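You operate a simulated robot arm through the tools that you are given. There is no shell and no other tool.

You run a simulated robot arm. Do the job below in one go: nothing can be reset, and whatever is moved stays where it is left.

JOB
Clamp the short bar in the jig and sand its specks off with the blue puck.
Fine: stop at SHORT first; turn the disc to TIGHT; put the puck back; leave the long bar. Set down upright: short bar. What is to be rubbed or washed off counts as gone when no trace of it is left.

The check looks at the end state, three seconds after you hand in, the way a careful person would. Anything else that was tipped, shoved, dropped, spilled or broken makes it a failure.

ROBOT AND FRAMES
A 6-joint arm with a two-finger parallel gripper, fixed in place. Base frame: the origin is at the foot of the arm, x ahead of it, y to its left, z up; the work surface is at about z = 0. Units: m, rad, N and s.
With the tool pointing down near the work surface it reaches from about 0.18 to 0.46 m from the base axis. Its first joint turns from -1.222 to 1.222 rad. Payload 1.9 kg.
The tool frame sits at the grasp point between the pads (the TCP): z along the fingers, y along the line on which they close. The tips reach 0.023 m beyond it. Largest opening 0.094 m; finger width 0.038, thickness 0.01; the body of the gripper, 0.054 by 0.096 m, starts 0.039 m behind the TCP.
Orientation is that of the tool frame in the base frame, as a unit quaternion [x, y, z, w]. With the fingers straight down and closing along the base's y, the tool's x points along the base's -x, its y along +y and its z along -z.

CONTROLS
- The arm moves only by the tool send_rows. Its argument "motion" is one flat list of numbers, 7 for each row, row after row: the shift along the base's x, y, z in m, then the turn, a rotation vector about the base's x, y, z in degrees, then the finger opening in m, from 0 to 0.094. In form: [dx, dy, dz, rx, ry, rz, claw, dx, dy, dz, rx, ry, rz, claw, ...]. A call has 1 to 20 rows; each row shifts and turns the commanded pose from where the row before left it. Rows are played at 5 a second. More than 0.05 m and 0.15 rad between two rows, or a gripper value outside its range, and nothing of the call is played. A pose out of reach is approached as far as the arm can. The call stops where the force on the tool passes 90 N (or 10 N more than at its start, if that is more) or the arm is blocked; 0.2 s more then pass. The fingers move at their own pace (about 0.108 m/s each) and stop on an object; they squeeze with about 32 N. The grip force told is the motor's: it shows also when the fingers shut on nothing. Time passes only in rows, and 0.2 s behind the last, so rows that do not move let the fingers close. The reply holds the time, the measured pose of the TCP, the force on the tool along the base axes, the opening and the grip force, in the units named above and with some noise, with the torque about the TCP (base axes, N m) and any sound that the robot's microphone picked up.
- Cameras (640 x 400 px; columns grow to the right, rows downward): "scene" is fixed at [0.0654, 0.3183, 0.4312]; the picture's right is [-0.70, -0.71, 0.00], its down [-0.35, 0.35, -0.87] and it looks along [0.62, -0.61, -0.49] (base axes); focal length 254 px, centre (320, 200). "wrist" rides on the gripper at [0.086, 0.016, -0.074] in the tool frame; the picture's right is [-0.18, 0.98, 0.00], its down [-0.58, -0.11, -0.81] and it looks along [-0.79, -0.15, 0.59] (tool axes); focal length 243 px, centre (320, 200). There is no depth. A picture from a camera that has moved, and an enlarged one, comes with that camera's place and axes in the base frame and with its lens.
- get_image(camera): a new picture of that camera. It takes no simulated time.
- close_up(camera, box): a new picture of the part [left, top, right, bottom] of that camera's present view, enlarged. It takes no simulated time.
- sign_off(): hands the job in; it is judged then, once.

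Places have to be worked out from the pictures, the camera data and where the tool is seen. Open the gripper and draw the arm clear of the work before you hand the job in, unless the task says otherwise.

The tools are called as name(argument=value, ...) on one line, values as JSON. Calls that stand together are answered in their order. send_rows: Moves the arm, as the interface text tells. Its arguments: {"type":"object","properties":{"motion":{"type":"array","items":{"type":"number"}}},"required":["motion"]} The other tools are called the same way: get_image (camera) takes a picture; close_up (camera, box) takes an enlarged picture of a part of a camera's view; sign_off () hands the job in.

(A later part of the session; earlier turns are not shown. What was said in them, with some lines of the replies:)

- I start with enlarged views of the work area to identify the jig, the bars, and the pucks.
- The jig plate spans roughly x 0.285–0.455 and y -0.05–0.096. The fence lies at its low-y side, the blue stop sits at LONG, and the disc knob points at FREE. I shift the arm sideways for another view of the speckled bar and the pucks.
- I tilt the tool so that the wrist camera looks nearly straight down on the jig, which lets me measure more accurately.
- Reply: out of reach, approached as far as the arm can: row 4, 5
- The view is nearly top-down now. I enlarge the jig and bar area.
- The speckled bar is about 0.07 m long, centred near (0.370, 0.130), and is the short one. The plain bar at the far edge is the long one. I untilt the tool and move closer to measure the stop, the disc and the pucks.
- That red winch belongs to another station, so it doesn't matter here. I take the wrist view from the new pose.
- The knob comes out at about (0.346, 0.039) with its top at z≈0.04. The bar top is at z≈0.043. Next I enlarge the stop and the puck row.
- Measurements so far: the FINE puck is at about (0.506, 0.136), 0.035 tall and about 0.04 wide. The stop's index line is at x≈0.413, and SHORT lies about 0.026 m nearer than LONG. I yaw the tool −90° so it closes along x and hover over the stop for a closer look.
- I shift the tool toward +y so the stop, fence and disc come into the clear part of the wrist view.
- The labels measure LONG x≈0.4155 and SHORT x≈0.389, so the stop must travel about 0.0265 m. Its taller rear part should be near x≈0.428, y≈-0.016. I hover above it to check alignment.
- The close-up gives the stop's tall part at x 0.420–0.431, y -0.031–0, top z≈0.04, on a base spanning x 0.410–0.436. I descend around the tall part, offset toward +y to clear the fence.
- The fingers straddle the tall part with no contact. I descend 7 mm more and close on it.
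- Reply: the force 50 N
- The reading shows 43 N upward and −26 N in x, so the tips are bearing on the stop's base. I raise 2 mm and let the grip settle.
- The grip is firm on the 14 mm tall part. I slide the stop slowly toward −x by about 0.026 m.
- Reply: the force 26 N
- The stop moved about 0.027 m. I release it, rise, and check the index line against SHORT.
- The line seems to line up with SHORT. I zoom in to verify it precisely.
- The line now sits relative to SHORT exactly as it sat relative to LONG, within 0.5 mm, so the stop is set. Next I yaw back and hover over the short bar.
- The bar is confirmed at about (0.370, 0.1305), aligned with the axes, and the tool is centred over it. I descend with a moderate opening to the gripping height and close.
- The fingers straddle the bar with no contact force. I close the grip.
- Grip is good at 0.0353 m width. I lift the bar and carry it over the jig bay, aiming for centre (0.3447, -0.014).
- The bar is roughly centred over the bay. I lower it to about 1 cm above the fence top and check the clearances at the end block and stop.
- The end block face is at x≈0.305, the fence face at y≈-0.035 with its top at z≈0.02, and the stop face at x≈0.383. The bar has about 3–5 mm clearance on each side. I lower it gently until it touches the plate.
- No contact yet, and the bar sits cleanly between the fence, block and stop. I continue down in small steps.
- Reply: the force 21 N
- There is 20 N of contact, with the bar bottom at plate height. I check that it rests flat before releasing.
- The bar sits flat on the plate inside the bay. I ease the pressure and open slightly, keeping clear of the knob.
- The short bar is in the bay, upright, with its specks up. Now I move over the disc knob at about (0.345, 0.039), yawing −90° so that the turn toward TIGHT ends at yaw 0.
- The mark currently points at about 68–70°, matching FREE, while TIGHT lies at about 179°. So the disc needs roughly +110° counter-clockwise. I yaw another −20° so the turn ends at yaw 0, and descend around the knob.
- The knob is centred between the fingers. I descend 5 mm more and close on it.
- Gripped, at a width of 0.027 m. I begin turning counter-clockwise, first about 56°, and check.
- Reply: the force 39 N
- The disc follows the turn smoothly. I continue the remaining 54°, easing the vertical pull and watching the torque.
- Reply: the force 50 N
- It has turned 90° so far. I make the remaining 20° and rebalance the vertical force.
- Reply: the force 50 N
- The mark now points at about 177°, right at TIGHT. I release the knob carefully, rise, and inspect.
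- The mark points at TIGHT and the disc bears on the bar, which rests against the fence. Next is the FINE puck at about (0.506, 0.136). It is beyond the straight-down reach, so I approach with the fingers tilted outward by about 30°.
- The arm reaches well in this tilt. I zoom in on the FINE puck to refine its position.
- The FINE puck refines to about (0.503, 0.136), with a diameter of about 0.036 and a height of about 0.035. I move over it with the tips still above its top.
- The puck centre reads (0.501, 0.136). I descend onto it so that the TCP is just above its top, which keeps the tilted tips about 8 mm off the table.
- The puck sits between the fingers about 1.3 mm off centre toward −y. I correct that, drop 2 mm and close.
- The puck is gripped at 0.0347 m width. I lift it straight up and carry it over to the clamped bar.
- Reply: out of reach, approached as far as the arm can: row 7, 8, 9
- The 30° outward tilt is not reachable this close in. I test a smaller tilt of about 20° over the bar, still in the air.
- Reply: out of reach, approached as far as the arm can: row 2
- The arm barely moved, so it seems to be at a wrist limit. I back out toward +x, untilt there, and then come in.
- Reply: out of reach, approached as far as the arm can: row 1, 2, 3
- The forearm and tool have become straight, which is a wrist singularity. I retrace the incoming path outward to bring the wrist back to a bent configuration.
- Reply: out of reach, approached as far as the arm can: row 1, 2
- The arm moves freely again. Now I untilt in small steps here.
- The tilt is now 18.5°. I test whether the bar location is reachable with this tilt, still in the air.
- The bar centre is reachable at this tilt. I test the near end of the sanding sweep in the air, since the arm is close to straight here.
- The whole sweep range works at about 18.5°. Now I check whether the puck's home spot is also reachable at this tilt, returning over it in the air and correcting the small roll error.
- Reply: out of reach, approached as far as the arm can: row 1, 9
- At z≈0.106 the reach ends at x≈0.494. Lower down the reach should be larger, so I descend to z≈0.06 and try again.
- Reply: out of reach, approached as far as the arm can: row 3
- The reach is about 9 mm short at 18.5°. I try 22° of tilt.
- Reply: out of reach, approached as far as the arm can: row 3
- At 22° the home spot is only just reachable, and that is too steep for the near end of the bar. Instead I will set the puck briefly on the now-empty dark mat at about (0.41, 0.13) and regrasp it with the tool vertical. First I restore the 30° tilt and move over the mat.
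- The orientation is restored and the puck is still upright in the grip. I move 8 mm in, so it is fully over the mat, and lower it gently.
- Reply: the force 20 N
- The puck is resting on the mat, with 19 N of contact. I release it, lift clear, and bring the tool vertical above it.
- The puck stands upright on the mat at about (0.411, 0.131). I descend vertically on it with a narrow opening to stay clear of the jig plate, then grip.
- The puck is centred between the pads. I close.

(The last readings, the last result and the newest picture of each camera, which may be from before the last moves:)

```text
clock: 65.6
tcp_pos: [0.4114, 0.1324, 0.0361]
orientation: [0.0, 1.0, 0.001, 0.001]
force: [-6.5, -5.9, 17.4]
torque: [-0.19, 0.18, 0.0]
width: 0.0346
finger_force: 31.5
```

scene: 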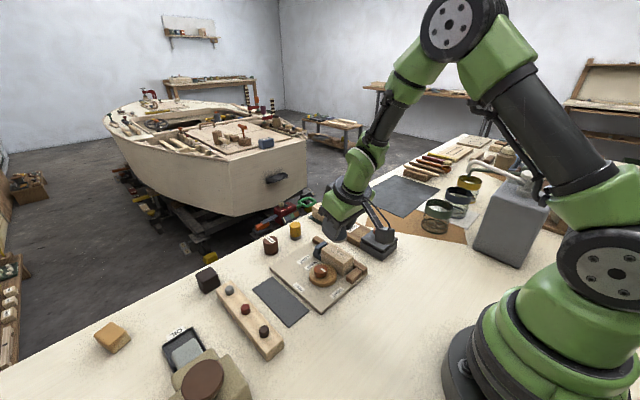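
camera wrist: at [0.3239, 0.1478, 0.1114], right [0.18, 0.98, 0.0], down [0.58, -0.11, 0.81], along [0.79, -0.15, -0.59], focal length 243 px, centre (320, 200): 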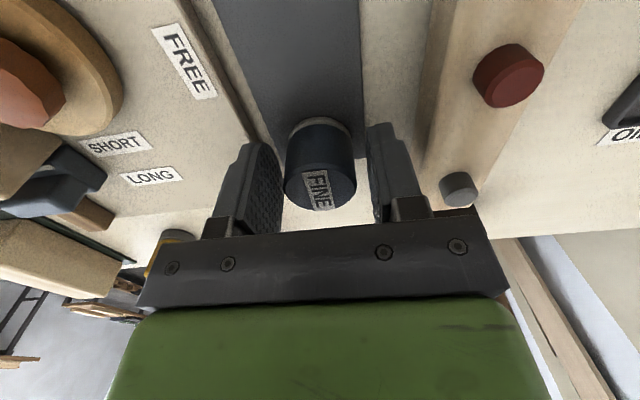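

Gripped. I lift and carry the puck over the bar with the tool vertical.

send_rows(motion=[0, 0, 0.015, 0, 0, 0, 0.028, 0, 0, 0.035, 0, 0, 0, 0.028, 0, 0, 0.045, 0, 0, 0, 0.028, -0.013, -0.0297, 0, 0, 0, 0, 0.028, -0.013, -0.0297, 0, 0, 0, 0, 0.028, -0.013, -0.0297, 0, 0, 0, 0, 0.028, -0.013, -0.0297, 0, 0, 0, 0, 0.028, -0.013, -0.0297, 0, 0, 0, 0, 0.028, 0, 0, 0, 0, 0, 0, 0.028])

get_image(camera="wrist")

close_up(camera="scene", box=[270, 190, 390, 300])

```text
clock: 67.6
tcp_pos: [0.3462, -0.02, 0.1309]
orientation: [0.0, 1.0, 0.001, -0.001]
force: [0.3, 0.0, 0.2]
torque: [-0.03, -0.01, 0.02]
width: 0.0347
finger_force: 32.4
```

```text
taken
camera wrist: at [0.2593, -0.0025, 0.2065], right [0.18, 0.98, 0.0], down [0.58, -0.11, 0.81], along [0.79, -0.15, -0.59], focal length 243 px, centre (320, 200)
```

wrist: 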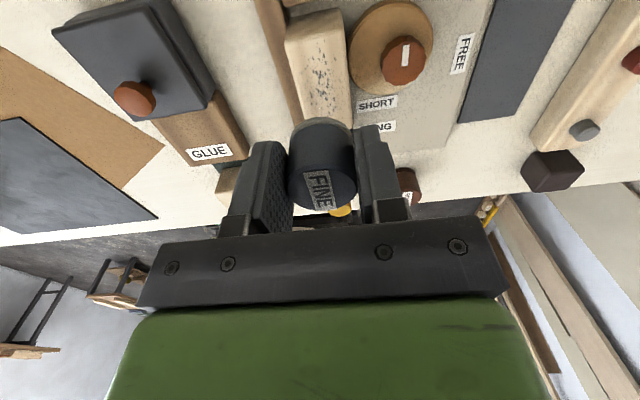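

```text
3.64 times, centred on (330, 245) of scene
camera zoom: at [0.0654, 0.3183, 0.4312], right [-0.7, -0.71, 0.0], down [-0.35, 0.35, -0.87], along [0.62, -0.61, -0.49], focal length 925 px, centre (284, 36)
```

zoom: 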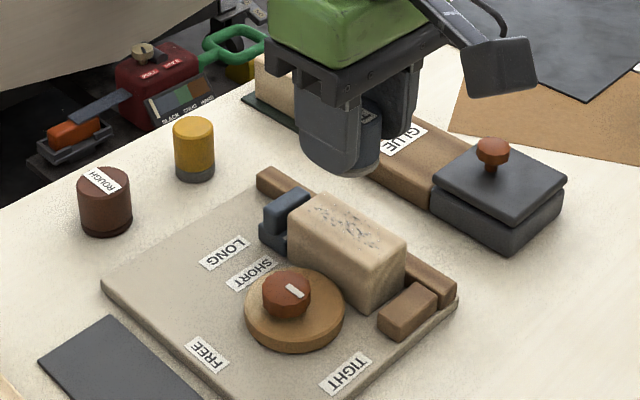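

The puck hangs level above the bar. I enlarge the bar's top to fix its exact place and the speck extents.

close_up(camera="wrist", box=[250, 0, 450, 130])

```text
3.08 times, centred on (350, 65) of wrist
camera zoom: at [0.2593, -0.0025, 0.2065], right [0.18, 0.98, 0.0], down [0.58, -0.11, 0.81], along [0.79, -0.15, -0.59], focal length 746 px, centre (228, 615)
```

zoom: 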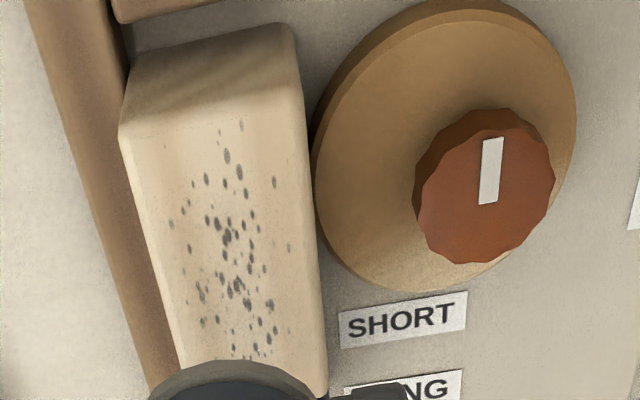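

I want to be sure the disc actually bears on the bar, so I zoom in on the contact zone.

close_up(camera="wrist", box=[325, 20, 385, 80])

close_up(camera="scene", box=[300, 240, 370, 290])

```text
6.67 times, centred on (355, 50) of wrist
camera zoom: at [0.2593, -0.0025, 0.2065], right [0.18, 0.98, 0.0], down [0.58, -0.11, 0.81], along [0.79, -0.15, -0.59], focal length 1618 px, centre (87, 1200)
```

zoom: 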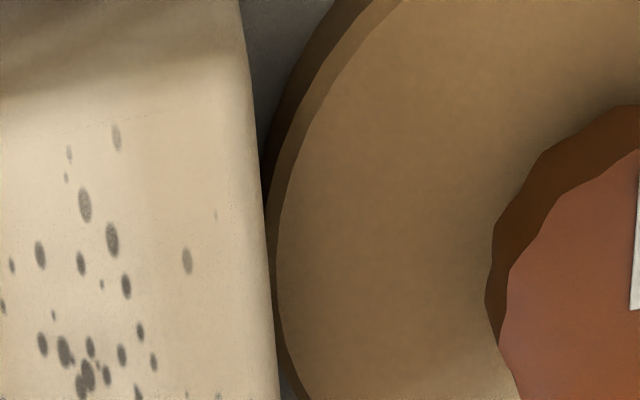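

```text
8.00 times, centred on (335, 265) of scene
camera zoom: at [0.0654, 0.3183, 0.4312], right [-0.7, -0.71, 0.0], down [-0.35, 0.35, -0.87], along [0.62, -0.61, -0.49], focal length 2034 px, centre (200, -320)
```

zoom: 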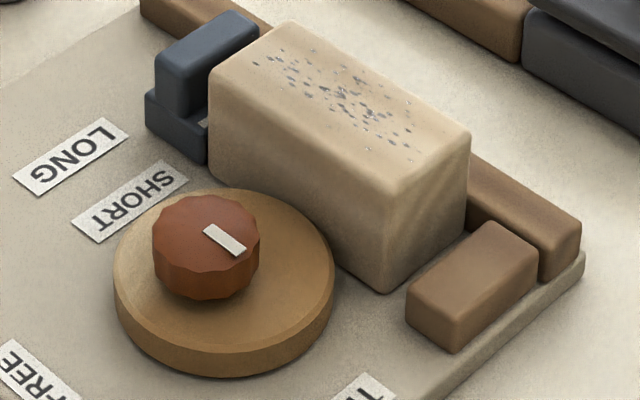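

The disc rim touches the bar's side, so the bar is clamped. Its top spans about x 0.312–0.381, y -0.034–0.001, with specks from x 0.317 to 0.373. I lower the puck close to the bar top.

send_rows(motion=[0.001, 0.001, -0.02, 0, 0, 0, 0.028, 0, 0, -0.02, 0, 0, 0, 0.028, 0, 0, -0.003, 0, 0, 0, 0.028, 0, 0, 0, 0, 0, 0, 0.028])

close_up(camera="scene", box=[290, 215, 380, 290])

```text
clock: 68.6
tcp_pos: [0.348, -0.017, 0.0884]
orientation: [0.0, 1.0, 0.001, -0.002]
force: [-0.7, 0.1, -0.4]
torque: [0.0, 0.0, 0.03]
width: 0.0348
finger_force: 31.8
```

```text
5.33 times, centred on (335, 252) of scene
camera zoom: at [0.0654, 0.3183, 0.4312], right [-0.7, -0.71, 0.0], down [-0.35, 0.35, -0.87], along [0.62, -0.61, -0.49], focal length 1356 px, centre (240, -80)
```

zoom: 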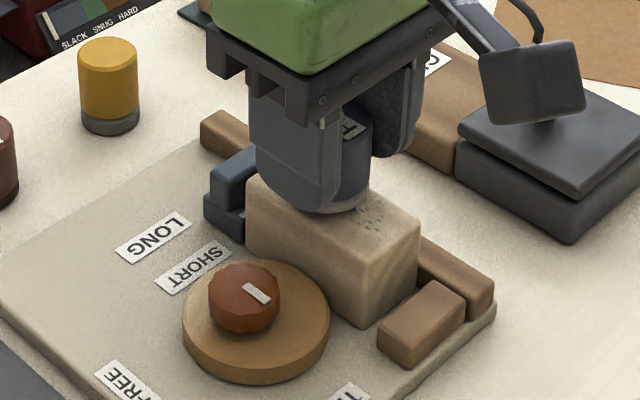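

The puck is just above the surface. I lower it in 1 mm steps to find contact.

send_rows(motion=[0, 0, -0.001, 0, 0, 0, 0.028, 0, 0, -0.001, 0, 0, 0, 0.028, 0, 0, -0.001, 0, 0, 0, 0.028, 0, 0, 0, 0, 0, 0, 0.028])

```text
clock: 69.6
tcp_pos: [0.3473, -0.0171, 0.0855]
orientation: [0.0, 1.0, 0.001, -0.001]
force: [-0.7, 0.2, -0.3]
torque: [-0.01, -0.01, 0.02]
width: 0.0346
finger_force: 32.3
```

send_rows(motion=[0, 0, -0.001, 0, 0, 0, 0.028, 0, 0, -0.0005, 0, 0, 0, 0.028, 0, 0, 0, 0, 0, 0, 0.028])

```text
clock: 70.4
tcp_pos: [0.3486, -0.0169, 0.0842]
orientation: [0.0, 1.0, 0.001, -0.001]
force: [-0.8, 0.1, 7.0]
torque: [0.01, -0.04, -0.04]
width: 0.0347
finger_force: 32.3
```

There is light contact at 7 N. I press slightly more and rub back and forth along the bar.

send_rows(motion=[-0.004, 0, -0.0003, 0, 0, 0, 0.028, -0.004, 0, 0, 0, 0, 0, 0.028, -0.004, 0, 0, 0, 0, 0, 0.028, -0.004, 0, 0, 0, 0, 0, 0.028, -0.005, 0, 0, 0, 0, 0, 0.028, 0.005, 0, 0, 0, 0, 0, 0.028, 0.005, 0, 0, 0, 0, 0, 0.028, 0.005, 0, 0, 0, 0, 0, 0.028, 0.005, 0, 0, 0, 0, 0, 0.028, 0.005, 0, 0, 0, 0, 0, 0.028, 0.005, 0, 0, 0, 0, 0, 0.028, 0.005, 0, 0, 0, 0, 0, 0.028, 0.004, 0, 0, 0, 0, 0, 0.028, 0.004, 0, 0, 0, 0, 0, 0.028, -0.005, 0, 0, 0, 0, 0, 0.028, -0.005, 0, 0, 0, 0, 0, 0.028, -0.005, 0, 0, 0, 0, 0, 0.028, -0.005, 0, 0, 0, 0, 0, 0.028, 0, 0, 0, 0, 0, 0, 0.028])

close_up(camera="scene", box=[290, 215, 380, 290])

```text
clock: 74.4
tcp_pos: [0.3482, -0.0163, 0.0832]
orientation: [0.001, 1.0, 0.001, 0.0]
force: [2.4, -1.2, 5.6]
torque: [-0.05, -0.1, -0.03]
width: 0.0346
finger_force: 32.4
```

```text
5.33 times, centred on (335, 252) of scene
camera zoom: at [0.0654, 0.3183, 0.4312], right [-0.7, -0.71, 0.0], down [-0.35, 0.35, -0.87], along [0.62, -0.61, -0.49], focal length 1356 px, centre (240, -80)
```

zoom: 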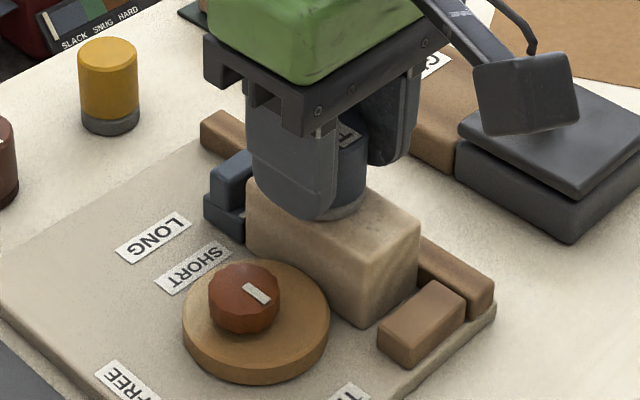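

Specks are fading. I do further passes offset to either side to cover the full width.

send_rows(motion=[0, -0.005, -0.0002, 0, 0, 0, 0.028, -0.005, 0, 0, 0, 0, 0, 0.028, -0.005, 0, 0, 0, 0, 0, 0.028, -0.005, 0, 0, 0, 0, 0, 0.028, -0.006, 0, 0, 0, 0, 0, 0.028, 0.006, 0, 0, 0, 0, 0, 0.028, 0.006, 0, 0, 0, 0, 0, 0.028, 0.006, 0, 0, 0, 0, 0, 0.028, 0.006, 0, 0, 0, 0, 0, 0.028, 0.006, 0, 0, 0, 0, 0, 0.028, 0.006, 0, 0, 0, 0, 0, 0.028, 0.006, 0, 0, 0, 0, 0, 0.028, 0, 0.005, 0, 0, 0, 0, 0.028, 0, 0.005, 0, 0, 0, 0, 0.028, -0.006, 0, 0, 0, 0, 0, 0.028, -0.006, 0, 0, 0, 0, 0, 0.028, -0.006, 0, 0, 0, 0, 0, 0.028, -0.006, 0, 0, 0, 0, 0, 0.028, 0, 0, 0, 0, 0, 0, 0.028])

```text
clock: 78.4
tcp_pos: [0.3458, -0.0118, 0.0825]
orientation: [0.001, 1.0, 0.001, 0.0]
force: [5.0, -0.6, 13.3]
torque: [-0.03, -0.2, -0.04]
width: 0.0347
finger_force: 32.4
```

send_rows(motion=[-0.006, 0, 0, 0, 0, 0, 0.028, -0.006, 0, 0, 0, 0, 0, 0.028, -0.006, 0, 0, 0, 0, 0, 0.028, -0.004, 0, 0, 0, 0, 0, 0.028, 0, -0.005, 0, 0, 0, 0, 0.028, 0.006, 0, 0, 0, 0, 0, 0.028, 0.006, 0, 0, 0, 0, 0, 0.028, 0.006, 0, 0, 0, 0, 0, 0.028, 0.006, 0, 0, 0, 0, 0, 0.028, 0.006, 0, 0, 0, 0, 0, 0.028, 0.006, 0, 0, 0, 0, 0, 0.028, 0.006, 0, 0, 0, 0, 0, 0.028, 0.005, 0, 0, 0, 0, 0, 0.028, -0.006, 0, 0, 0, 0, 0, 0.028, -0.006, 0, 0, 0, 0, 0, 0.028, -0.006, 0, 0, 0, 0, 0, 0.028, -0.006, 0, 0, 0, 0, 0, 0.028, 0, 0, 0, 0, 0, 0, 0.028])

send_rows(motion=[0, 0, 0.01, 0, 0, 0, 0.028, 0, 0, 0.03, 0, 0, 0, 0.028, 0, 0.03, 0.02, 0, 0, 0, 0.028, 0.02, 0.04, 0, 0, 0, 0, 0.028, 0, 0, 0, 0, 0, 0, 0.028])

close_up(camera="scene", box=[290, 225, 380, 295])

get_image(camera="wrist")

```text
clock: 82.2
tcp_pos: [0.348, -0.0166, 0.0824]
orientation: [0.001, 1.0, 0.001, -0.001]
force: [0.8, 0.4, -1.0]
torque: [-0.02, 0.0, 0.03]
width: 0.0343
finger_force: 31.6
```

```text
clock: 83.4
tcp_pos: [0.3684, 0.053, 0.1421]
orientation: [0.0, 1.0, 0.0, -0.001]
force: [0.4, 0.1, -0.3]
torque: [-0.01, -0.01, -0.01]
width: 0.0351
finger_force: 32.2
```

```text
5.71 times, centred on (335, 260) of scene
camera zoom: at [0.0654, 0.3183, 0.4312], right [-0.7, -0.71, 0.0], down [-0.35, 0.35, -0.87], along [0.62, -0.61, -0.49], focal length 1453 px, centre (234, -143)
```

zoom: 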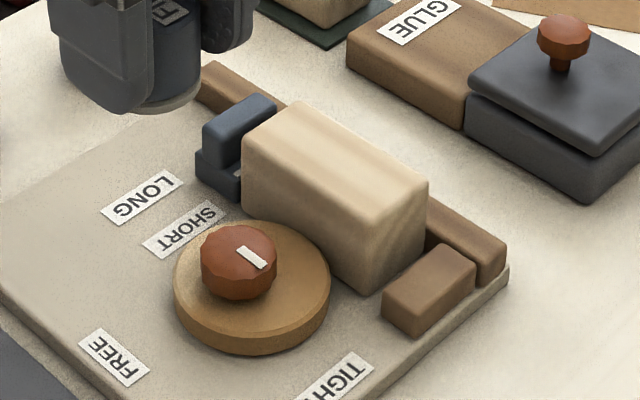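

```text
taken
camera wrist: at [0.2821, 0.0702, 0.2171], right [0.18, 0.98, 0.0], down [0.58, -0.11, 0.8], along [0.79, -0.15, -0.59], focal length 243 px, centre (320, 200)
```

wrist: 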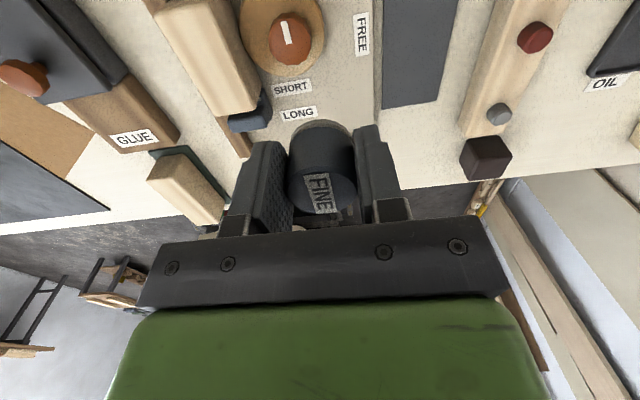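

The bar top looks clean. I inspect it closely for any remaining traces.

close_up(camera="wrist", box=[140, 0, 280, 130])

close_up(camera="scene", box=[322, 235, 364, 270])

```text
3.08 times, centred on (210, 65) of wrist
camera zoom: at [0.2821, 0.0702, 0.2171], right [0.18, 0.98, 0.0], down [0.58, -0.11, 0.8], along [0.79, -0.15, -0.59], focal length 746 px, centre (658, 615)
```

zoom: 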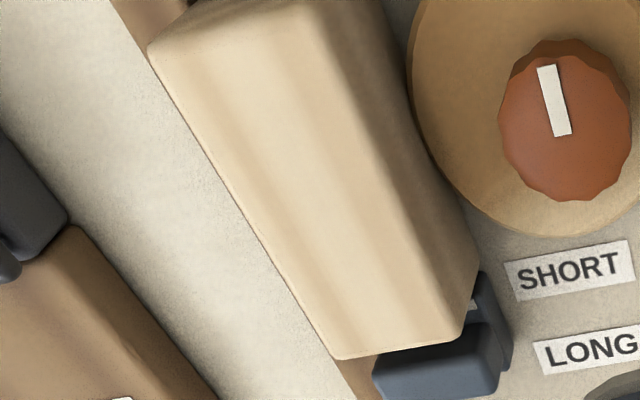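

```text
11.43 times, centred on (343, 252) of scene
camera zoom: at [0.0654, 0.3183, 0.4312], right [-0.7, -0.71, 0.0], down [-0.35, 0.35, -0.87], along [0.62, -0.61, -0.49], focal length 2906 px, centre (57, -400)
```

zoom: 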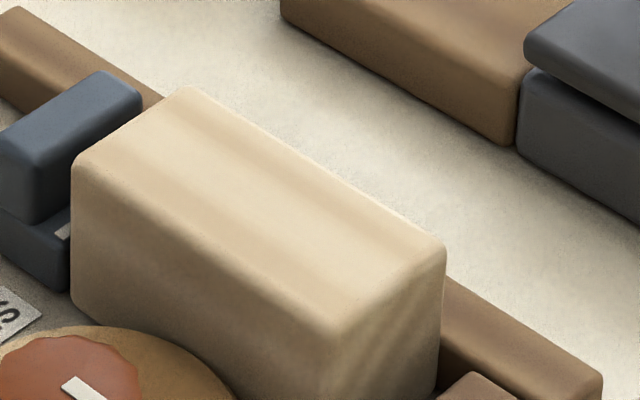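

No trace of specks is left. Now the puck goes back: first onto the mat again with the tool vertical, then regrasped with the tilt to reach its home.

send_rows(motion=[0.014, 0.0257, 0, 0, 0, 0, 0.028, 0.014, 0.0257, 0, 0, 0, 0, 0.028, 0.014, 0.0257, 0, 0, 0, 0, 0.028, 0, 0, -0.03, 0, 0, 0, 0.028, 0, 0, -0.04, 0, 0, 0, 0.028, 0, 0, -0.025, 0, 0, 0, 0.028, 0, 0, -0.008, 0, 0, 0, 0.028, 0, 0, 0, 0, 0, 0, 0.028])

get_image(camera="wrist")

```text
clock: 85.2
tcp_pos: [0.41, 0.1299, 0.0387]
orientation: [0.0, 1.0, 0.001, 0.0]
force: [0.3, 0.2, -1.0]
torque: [0.01, 0.02, 0.01]
width: 0.0347
finger_force: 32.1
```

```text
taken
camera wrist: at [0.3239, 0.1472, 0.1134], right [0.18, 0.98, 0.0], down [0.58, -0.11, 0.81], along [0.79, -0.15, -0.59], focal length 243 px, centre (320, 200)
```

wrist: 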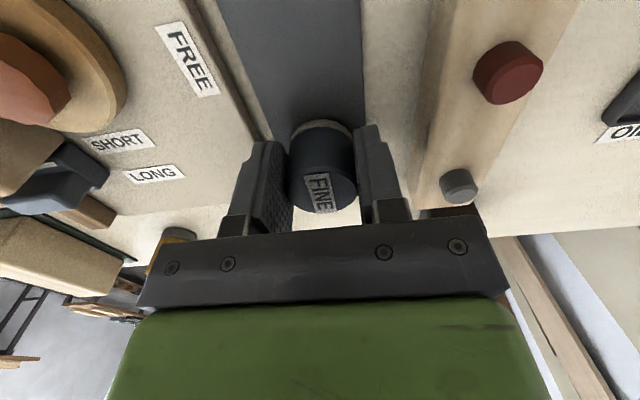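

The puck is just above the mat. I step down until it touches.

send_rows(motion=[0, 0, -0.001, 0, 0, 0, 0.028, 0, 0, -0.001, 0, 0, 0, 0.028, 0, 0, 0, 0, 0, 0, 0.028])

```text
clock: 86.0
tcp_pos: [0.4097, 0.1298, 0.0368]
orientation: [-0.001, 1.0, 0.0, -0.001]
force: [0.3, 0.3, -0.8]
torque: [0.0, 0.01, -0.02]
width: 0.0344
finger_force: 32.1
```

send_rows(motion=[0, 0, -0.001, 0, 0, 0, 0.028, 0, 0, -0.0007, 0, 0, 0, 0.028, 0, 0, 0, 0, 0, 0, 0.028])

```text
clock: 86.8
tcp_pos: [0.4074, 0.1311, 0.0353]
orientation: [0.0, 1.0, 0.001, -0.001]
force: [0.7, -1.2, 0.2]
torque: [0.02, -0.02, 0.0]
width: 0.035
finger_force: 32.4
```

send_rows(motion=[0, 0, -0.0007, 0, 0, 0, 0.028, 0, 0, -0.0007, 0, 0, 0, 0.028, 0, 0, 0, 0, 0, 0, 0.028])

```text
clock: 87.6
tcp_pos: [0.4101, 0.1297, 0.0347]
orientation: [0.001, 1.0, 0.001, 0.001]
force: [-4.5, -0.6, 14.9]
torque: [-0.06, 0.06, -0.03]
width: 0.0345
finger_force: 31.8
```

Contact. I release, lift, and tilt the tool back to 30° above the puck.

send_rows(motion=[0, 0, 0.0004, 0, 0, 0, 0.044, 0, 0, 0, 0, 0, 0, 0.047, 0, 0, 0.015, 0, 0, 0, 0.047, 0, 0, 0.035, 0, 0, 0, 0.05, 0, 0, 0.03, 0, 0, 0, 0.056, 0, 0, 0, 0, -6, 0, 0.056, 0, 0, 0, 0, -6, 0, 0.056, 0, 0, 0, 0, -6, 0, 0.056, 0, 0, 0, 0, -6, 0, 0.056, 0, 0, 0, 0, -6, 0, 0.056, 0, 0, 0, 0, 0, 0, 0.056])

get_image(camera="wrist")

close_up(camera="scene", box=[190, 210, 350, 330])

```text
clock: 90.0
tcp_pos: [0.4092, 0.1327, 0.1138]
orientation: [-0.001, 0.966, 0.002, 0.258]
force: [-0.5, -0.3, 0.0]
torque: [0.0, -0.01, -0.01]
width: 0.0559
finger_force: 0.0
```

```text
taken
camera wrist: at [0.2966, 0.1475, 0.1364], right [0.16, 0.98, 0.09], down [0.1, -0.11, 0.99], along [0.98, -0.15, -0.12], focal length 243 px, centre (320, 200)
```

wrist: 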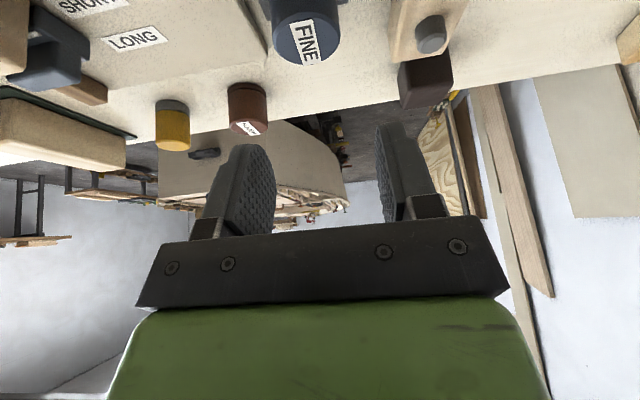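

```text
3.33 times, centred on (270, 270) of scene
camera zoom: at [0.0654, 0.3183, 0.4312], right [-0.7, -0.71, 0.0], down [-0.35, 0.35, -0.87], along [0.62, -0.61, -0.49], focal length 848 px, centre (487, -33)
```

zoom: 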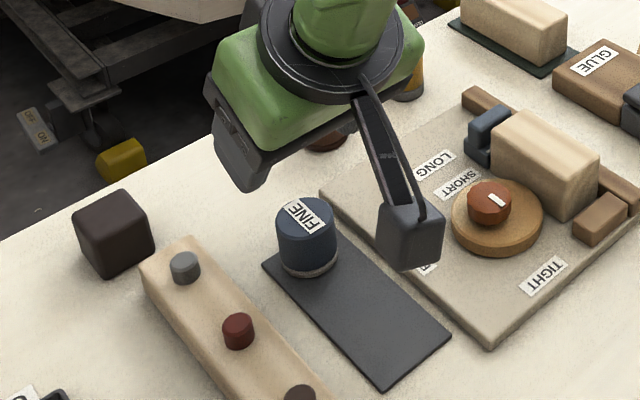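

The puck stands upright on the mat. I descend with the 30° tilt and a narrow opening, and regrip it.

send_rows(motion=[0.001, 0.0003, -0.025, 0, 0, 0, 0.047, 0, 0, -0.025, 0, 0, 0, 0.047, 0, 0, -0.015, 0, 0, 0, 0.047, 0, 0, -0.0085, 0, 0, 0, 0.047, 0, 0, 0, 0, 0, 0, 0.047])

get_image(camera="wrist")

```text
clock: 91.2
tcp_pos: [0.4076, 0.1316, 0.0406]
orientation: [0.0, 0.966, 0.001, 0.258]
force: [-0.5, 0.8, 0.0]
torque: [-0.01, 0.0, 0.02]
width: 0.0469
finger_force: 0.0
```

```text
taken
camera wrist: at [0.2964, 0.1483, 0.0629], right [0.16, 0.98, 0.09], down [0.1, -0.11, 0.99], along [0.98, -0.15, -0.12], focal length 243 px, centre (320, 200)
```

wrist: 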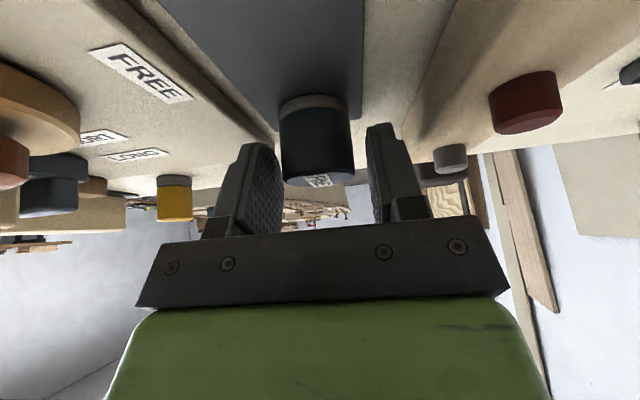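

send_rows(motion=[0, -0.001, -0.001, 0, 0, 0, 0.047, 0, 0, 0, 0, 0, 0, 0.028, 0, 0, 0, 0, 0, 0, 0.028, 0, 0, 0, 0, 0, 0, 0.028])

get_image(camera="wrist")

```text
clock: 92.2
tcp_pos: [0.4082, 0.1302, 0.0405]
orientation: [0.0, 0.966, 0.001, 0.258]
force: [0.6, 2.0, 2.9]
torque: [0.04, -0.04, 0.03]
width: 0.0349
finger_force: 32.3
```

```text
taken
camera wrist: at [0.2966, 0.1471, 0.0623], right [0.16, 0.98, 0.09], down [0.1, -0.11, 0.99], along [0.98, -0.15, -0.12], focal length 243 px, centre (320, 200)
```

wrist: 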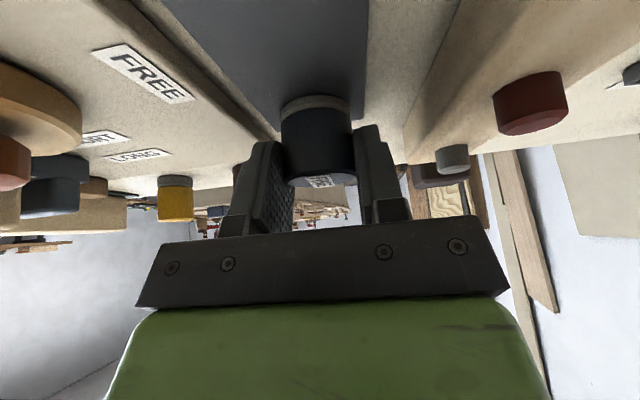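

Regripped. I lift 4 cm and carry the puck out to its home at about (0.501, 0.135).

send_rows(motion=[0, 0, 0.012, 0, 0, 0, 0.028, 0, 0, 0.028, 0, 0, 0, 0.028, 0.023, 0.001, 0, 0, 0, 0, 0.028, 0.023, 0.001, 0, 0, 0, 0, 0.028, 0.023, 0.001, 0, 0, 0, 0, 0.028, 0.022, 0.001, 0, 0, 0, 0, 0.028, 0, 0, 0, 0, 0, 0, 0.028])

get_image(camera="wrist")

close_up(camera="scene", box=[180, 210, 320, 310])

```text
clock: 93.8
tcp_pos: [0.5014, 0.1344, 0.082]
orientation: [0.0, 0.966, 0.002, 0.257]
force: [-0.3, -0.5, -1.5]
torque: [0.0, -0.03, -0.03]
width: 0.0345
finger_force: 32.2
```

```text
taken
camera wrist: at [0.3886, 0.1512, 0.1034], right [0.16, 0.98, 0.09], down [0.1, -0.11, 0.99], along [0.98, -0.15, -0.12], focal length 243 px, centre (320, 200)
```

wrist: 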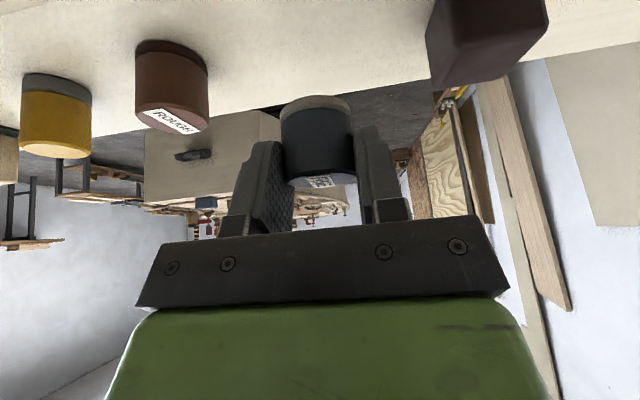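

```text
4.00 times, centred on (250, 260) of scene
camera zoom: at [0.0654, 0.3183, 0.4312], right [-0.7, -0.71, 0.0], down [-0.35, 0.35, -0.87], along [0.62, -0.61, -0.49], focal length 1017 px, centre (600, -40)
```

zoom: 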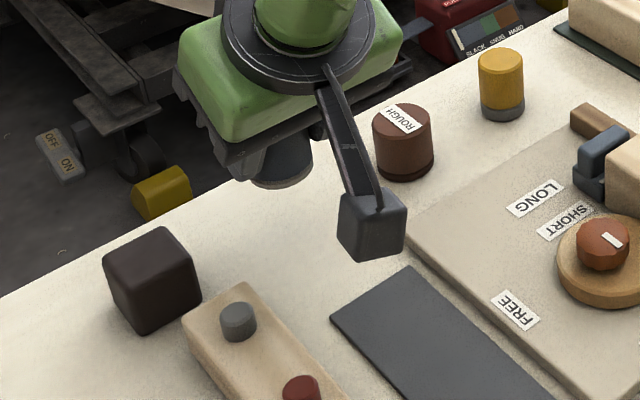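

Directly above home, level. I lower most of the way.

send_rows(motion=[-0.001, 0, -0.015, 0, 0, 0, 0.028, 0, 0, -0.015, 0, 0, 0, 0.028, 0, 0, -0.0105, 0, 0, 0, 0.028, 0, 0, -0.001, 0, 0, 0, 0.028, 0, 0, 0, 0, 0, 0, 0.028])

```text
clock: 95.0
tcp_pos: [0.4995, 0.1355, 0.0388]
orientation: [0.0, 0.966, 0.001, 0.258]
force: [-0.5, 0.6, -0.6]
torque: [-0.01, -0.02, 0.02]
width: 0.035
finger_force: 31.9
```

send_rows(motion=[0, 0, -0.001, 0, 0, 0, 0.028, 0, 0, -0.0007, 0, 0, 0, 0.028, 0, 0, 0, 0, 0, 0, 0.028])

```text
clock: 95.8
tcp_pos: [0.502, 0.1342, 0.0377]
orientation: [-0.001, 0.966, 0.001, 0.26]
force: [-1.7, -0.3, 15.1]
torque: [-0.07, 0.11, -0.03]
width: 0.0347
finger_force: 32.1
```

The puck touches the table at its home with 15 N. I release it, lift straight up and back away.

send_rows(motion=[0, 0, 0.0004, 0, 0, 0, 0.045, 0, 0, 0, 0, 0, 0, 0.056, 0, 0, 0.015, 0, 0, 0, 0.056, 0, 0, 0.03, 0, 0, 0, 0.056, 0, 0, 0.035, 0, 0, 0, 0.056, -0.02, 0, 0.01, 0, 0, 0, 0.06, -0.02, -0.005, 0.01, 0, 5, 0, 0.06, -0.02, -0.005, 0.01, 0, 5, 0, 0.06, -0.02, -0.005, 0.01, 0, 5, 0, 0.06, -0.02, -0.005, 0.01, 0, 5, 0, 0.06, -0.02, -0.005, 0.01, 0, 5, 0, 0.06, -0.02, -0.005, 0.01, 0, 5, 0, 0.06, 0, 0, 0, 0, 0, 0, 0.06])

get_image(camera="scene")

close_up(camera="scene", box=[180, 190, 400, 330])

get_image(camera="wrist")

```text
clock: 98.6
tcp_pos: [0.3604, 0.1034, 0.1868]
orientation: [0.0, 1.0, 0.001, -0.001]
force: [0.0, 0.0, 0.5]
torque: [-0.01, -0.04, 0.03]
width: 0.0599
finger_force: 0.0
```

```text
taken
```

scene: 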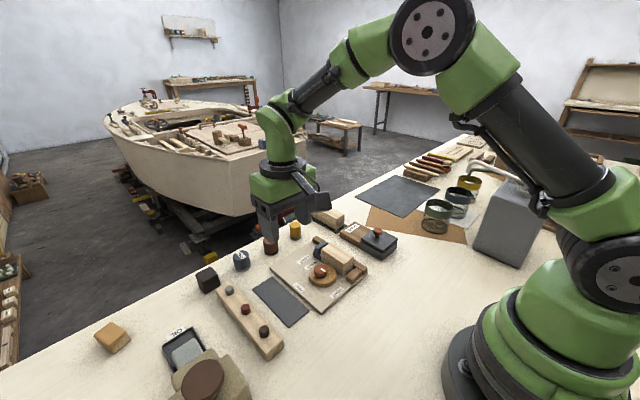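

```text
2.86 times, centred on (290, 260) of scene
camera zoom: at [0.0654, 0.3183, 0.4312], right [-0.7, -0.71, 0.0], down [-0.35, 0.35, -0.87], along [0.62, -0.61, -0.49], focal length 727 px, centre (406, 29)
```

zoom: 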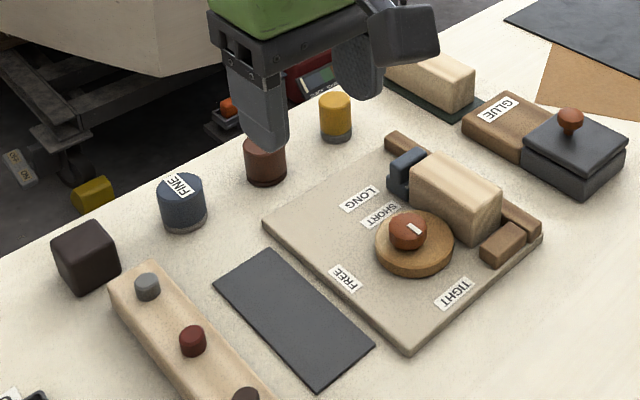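

```text
taken
camera wrist: at [0.2737, 0.1204, 0.2622], right [0.18, 0.98, 0.0], down [0.58, -0.11, 0.8], along [0.79, -0.15, -0.59], focal length 243 px, centre (320, 200)
```

wrist: 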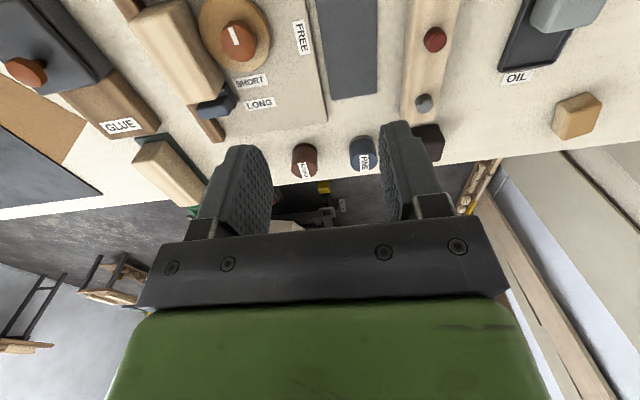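

The puck stands exactly where it was. I draw the arm back to a clear pose and do a final check of the jig.

send_rows(motion=[-0.02, 0, 0.025, 0, 0, 0, 0.08, -0.02, 0, 0.025, 0, 0, 0, 0.09, -0.02, 0, 0.025, 0, 0, 0, 0.09, -0.02, 0, 0.025, 0, 0, 0, 0.09, -0.02, 0, 0.025, 0, 0, 0, 0.09, -0.01, 0, 0.01, 0, 0, 0, 0.09, 0, 0, 0, 0, 0, 0, 0.09])

close_up(camera="wrist", box=[160, 0, 440, 180])

close_up(camera="scene", box=[280, 220, 380, 300])

get_image(camera="scene")

```text
clock: 100.2
tcp_pos: [0.2493, 0.1054, 0.3224]
orientation: [0.0, 1.0, 0.0, -0.001]
force: [-1.0, 0.9, -0.3]
torque: [0.0, 0.01, 0.01]
width: 0.0898
finger_force: 0.0
```

```text
2.22 times, centred on (300, 90) of wrist
camera zoom: at [0.163, 0.1208, 0.3977], right [0.18, 0.98, 0.0], down [0.58, -0.11, 0.8], along [0.79, -0.15, -0.59], focal length 539 px, centre (364, 444)
```

zoom: 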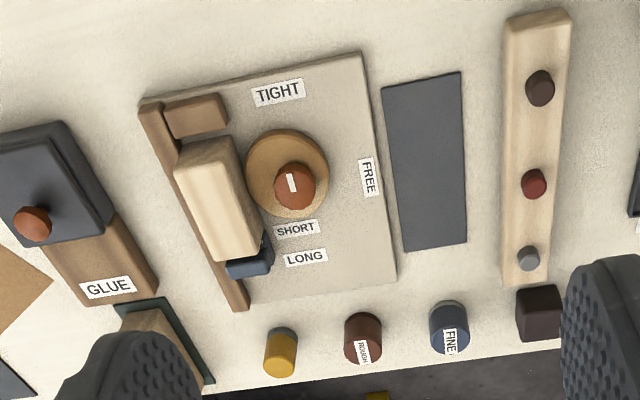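

```text
5.00 times, centred on (330, 260) of scene
camera zoom: at [0.0654, 0.3183, 0.4312], right [-0.7, -0.71, 0.0], down [-0.35, 0.35, -0.87], along [0.62, -0.61, -0.49], focal length 1272 px, centre (270, -100)
```

zoom: 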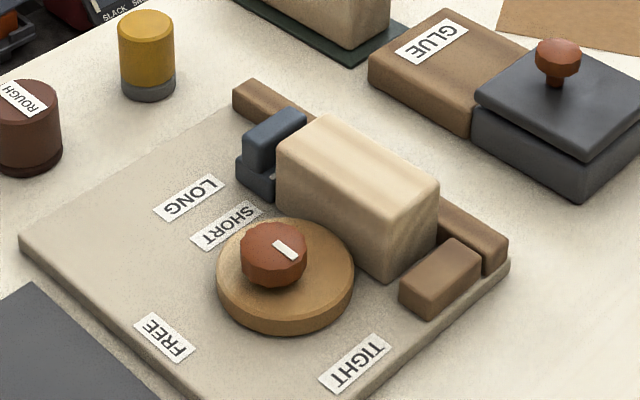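

```text
taken
```

scene: 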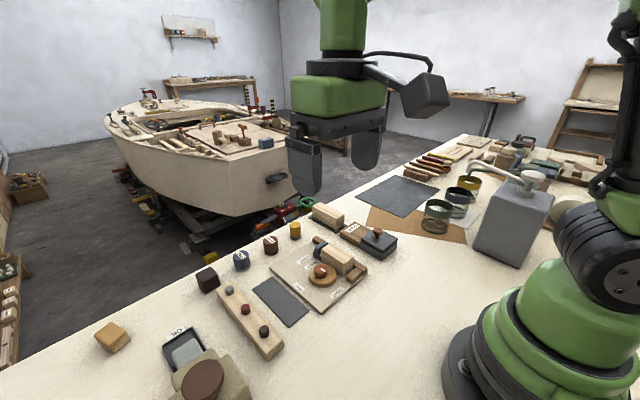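

The final views show:
- **Stop:** at SHORT.
- **Bar:** short bar upright and clamped between disc and fence, with a clean top.
- **Disc:** mark on TIGHT.
- **Blue puck:** back in its place.
- **Long bar:** untouched.

The gripper is open and clear, so I hand in.

sign_off()

```text
The job is handed in.
```

The short bar is clamped in the jig and sanded clean, and I've handed the job in. No specks showed on its top in close-ups from both cameras.

- **Stop:** I moved it to SHORT before anything else. Its index line sits against SHORT just as it did against LONG, within about 0.5 mm.
- **Short bar:** it stands upright in the jig against the fence, with the disc rim touching its side.
- **Disc:** turned about 110° from FREE, with its mark now pointing at TIGHT.
- **Blue puck (FINE):** back in its original spot, standing upright. It was too far out to grip with the tool vertical, so I rested it briefly on the empty dark mat on the way out and back to change grip.
- **Long bar and everything else:** the long bar was never touched, and I saw nothing else moved in the last pictures.

The gripper is open and the arm is drawn back clear of the work.
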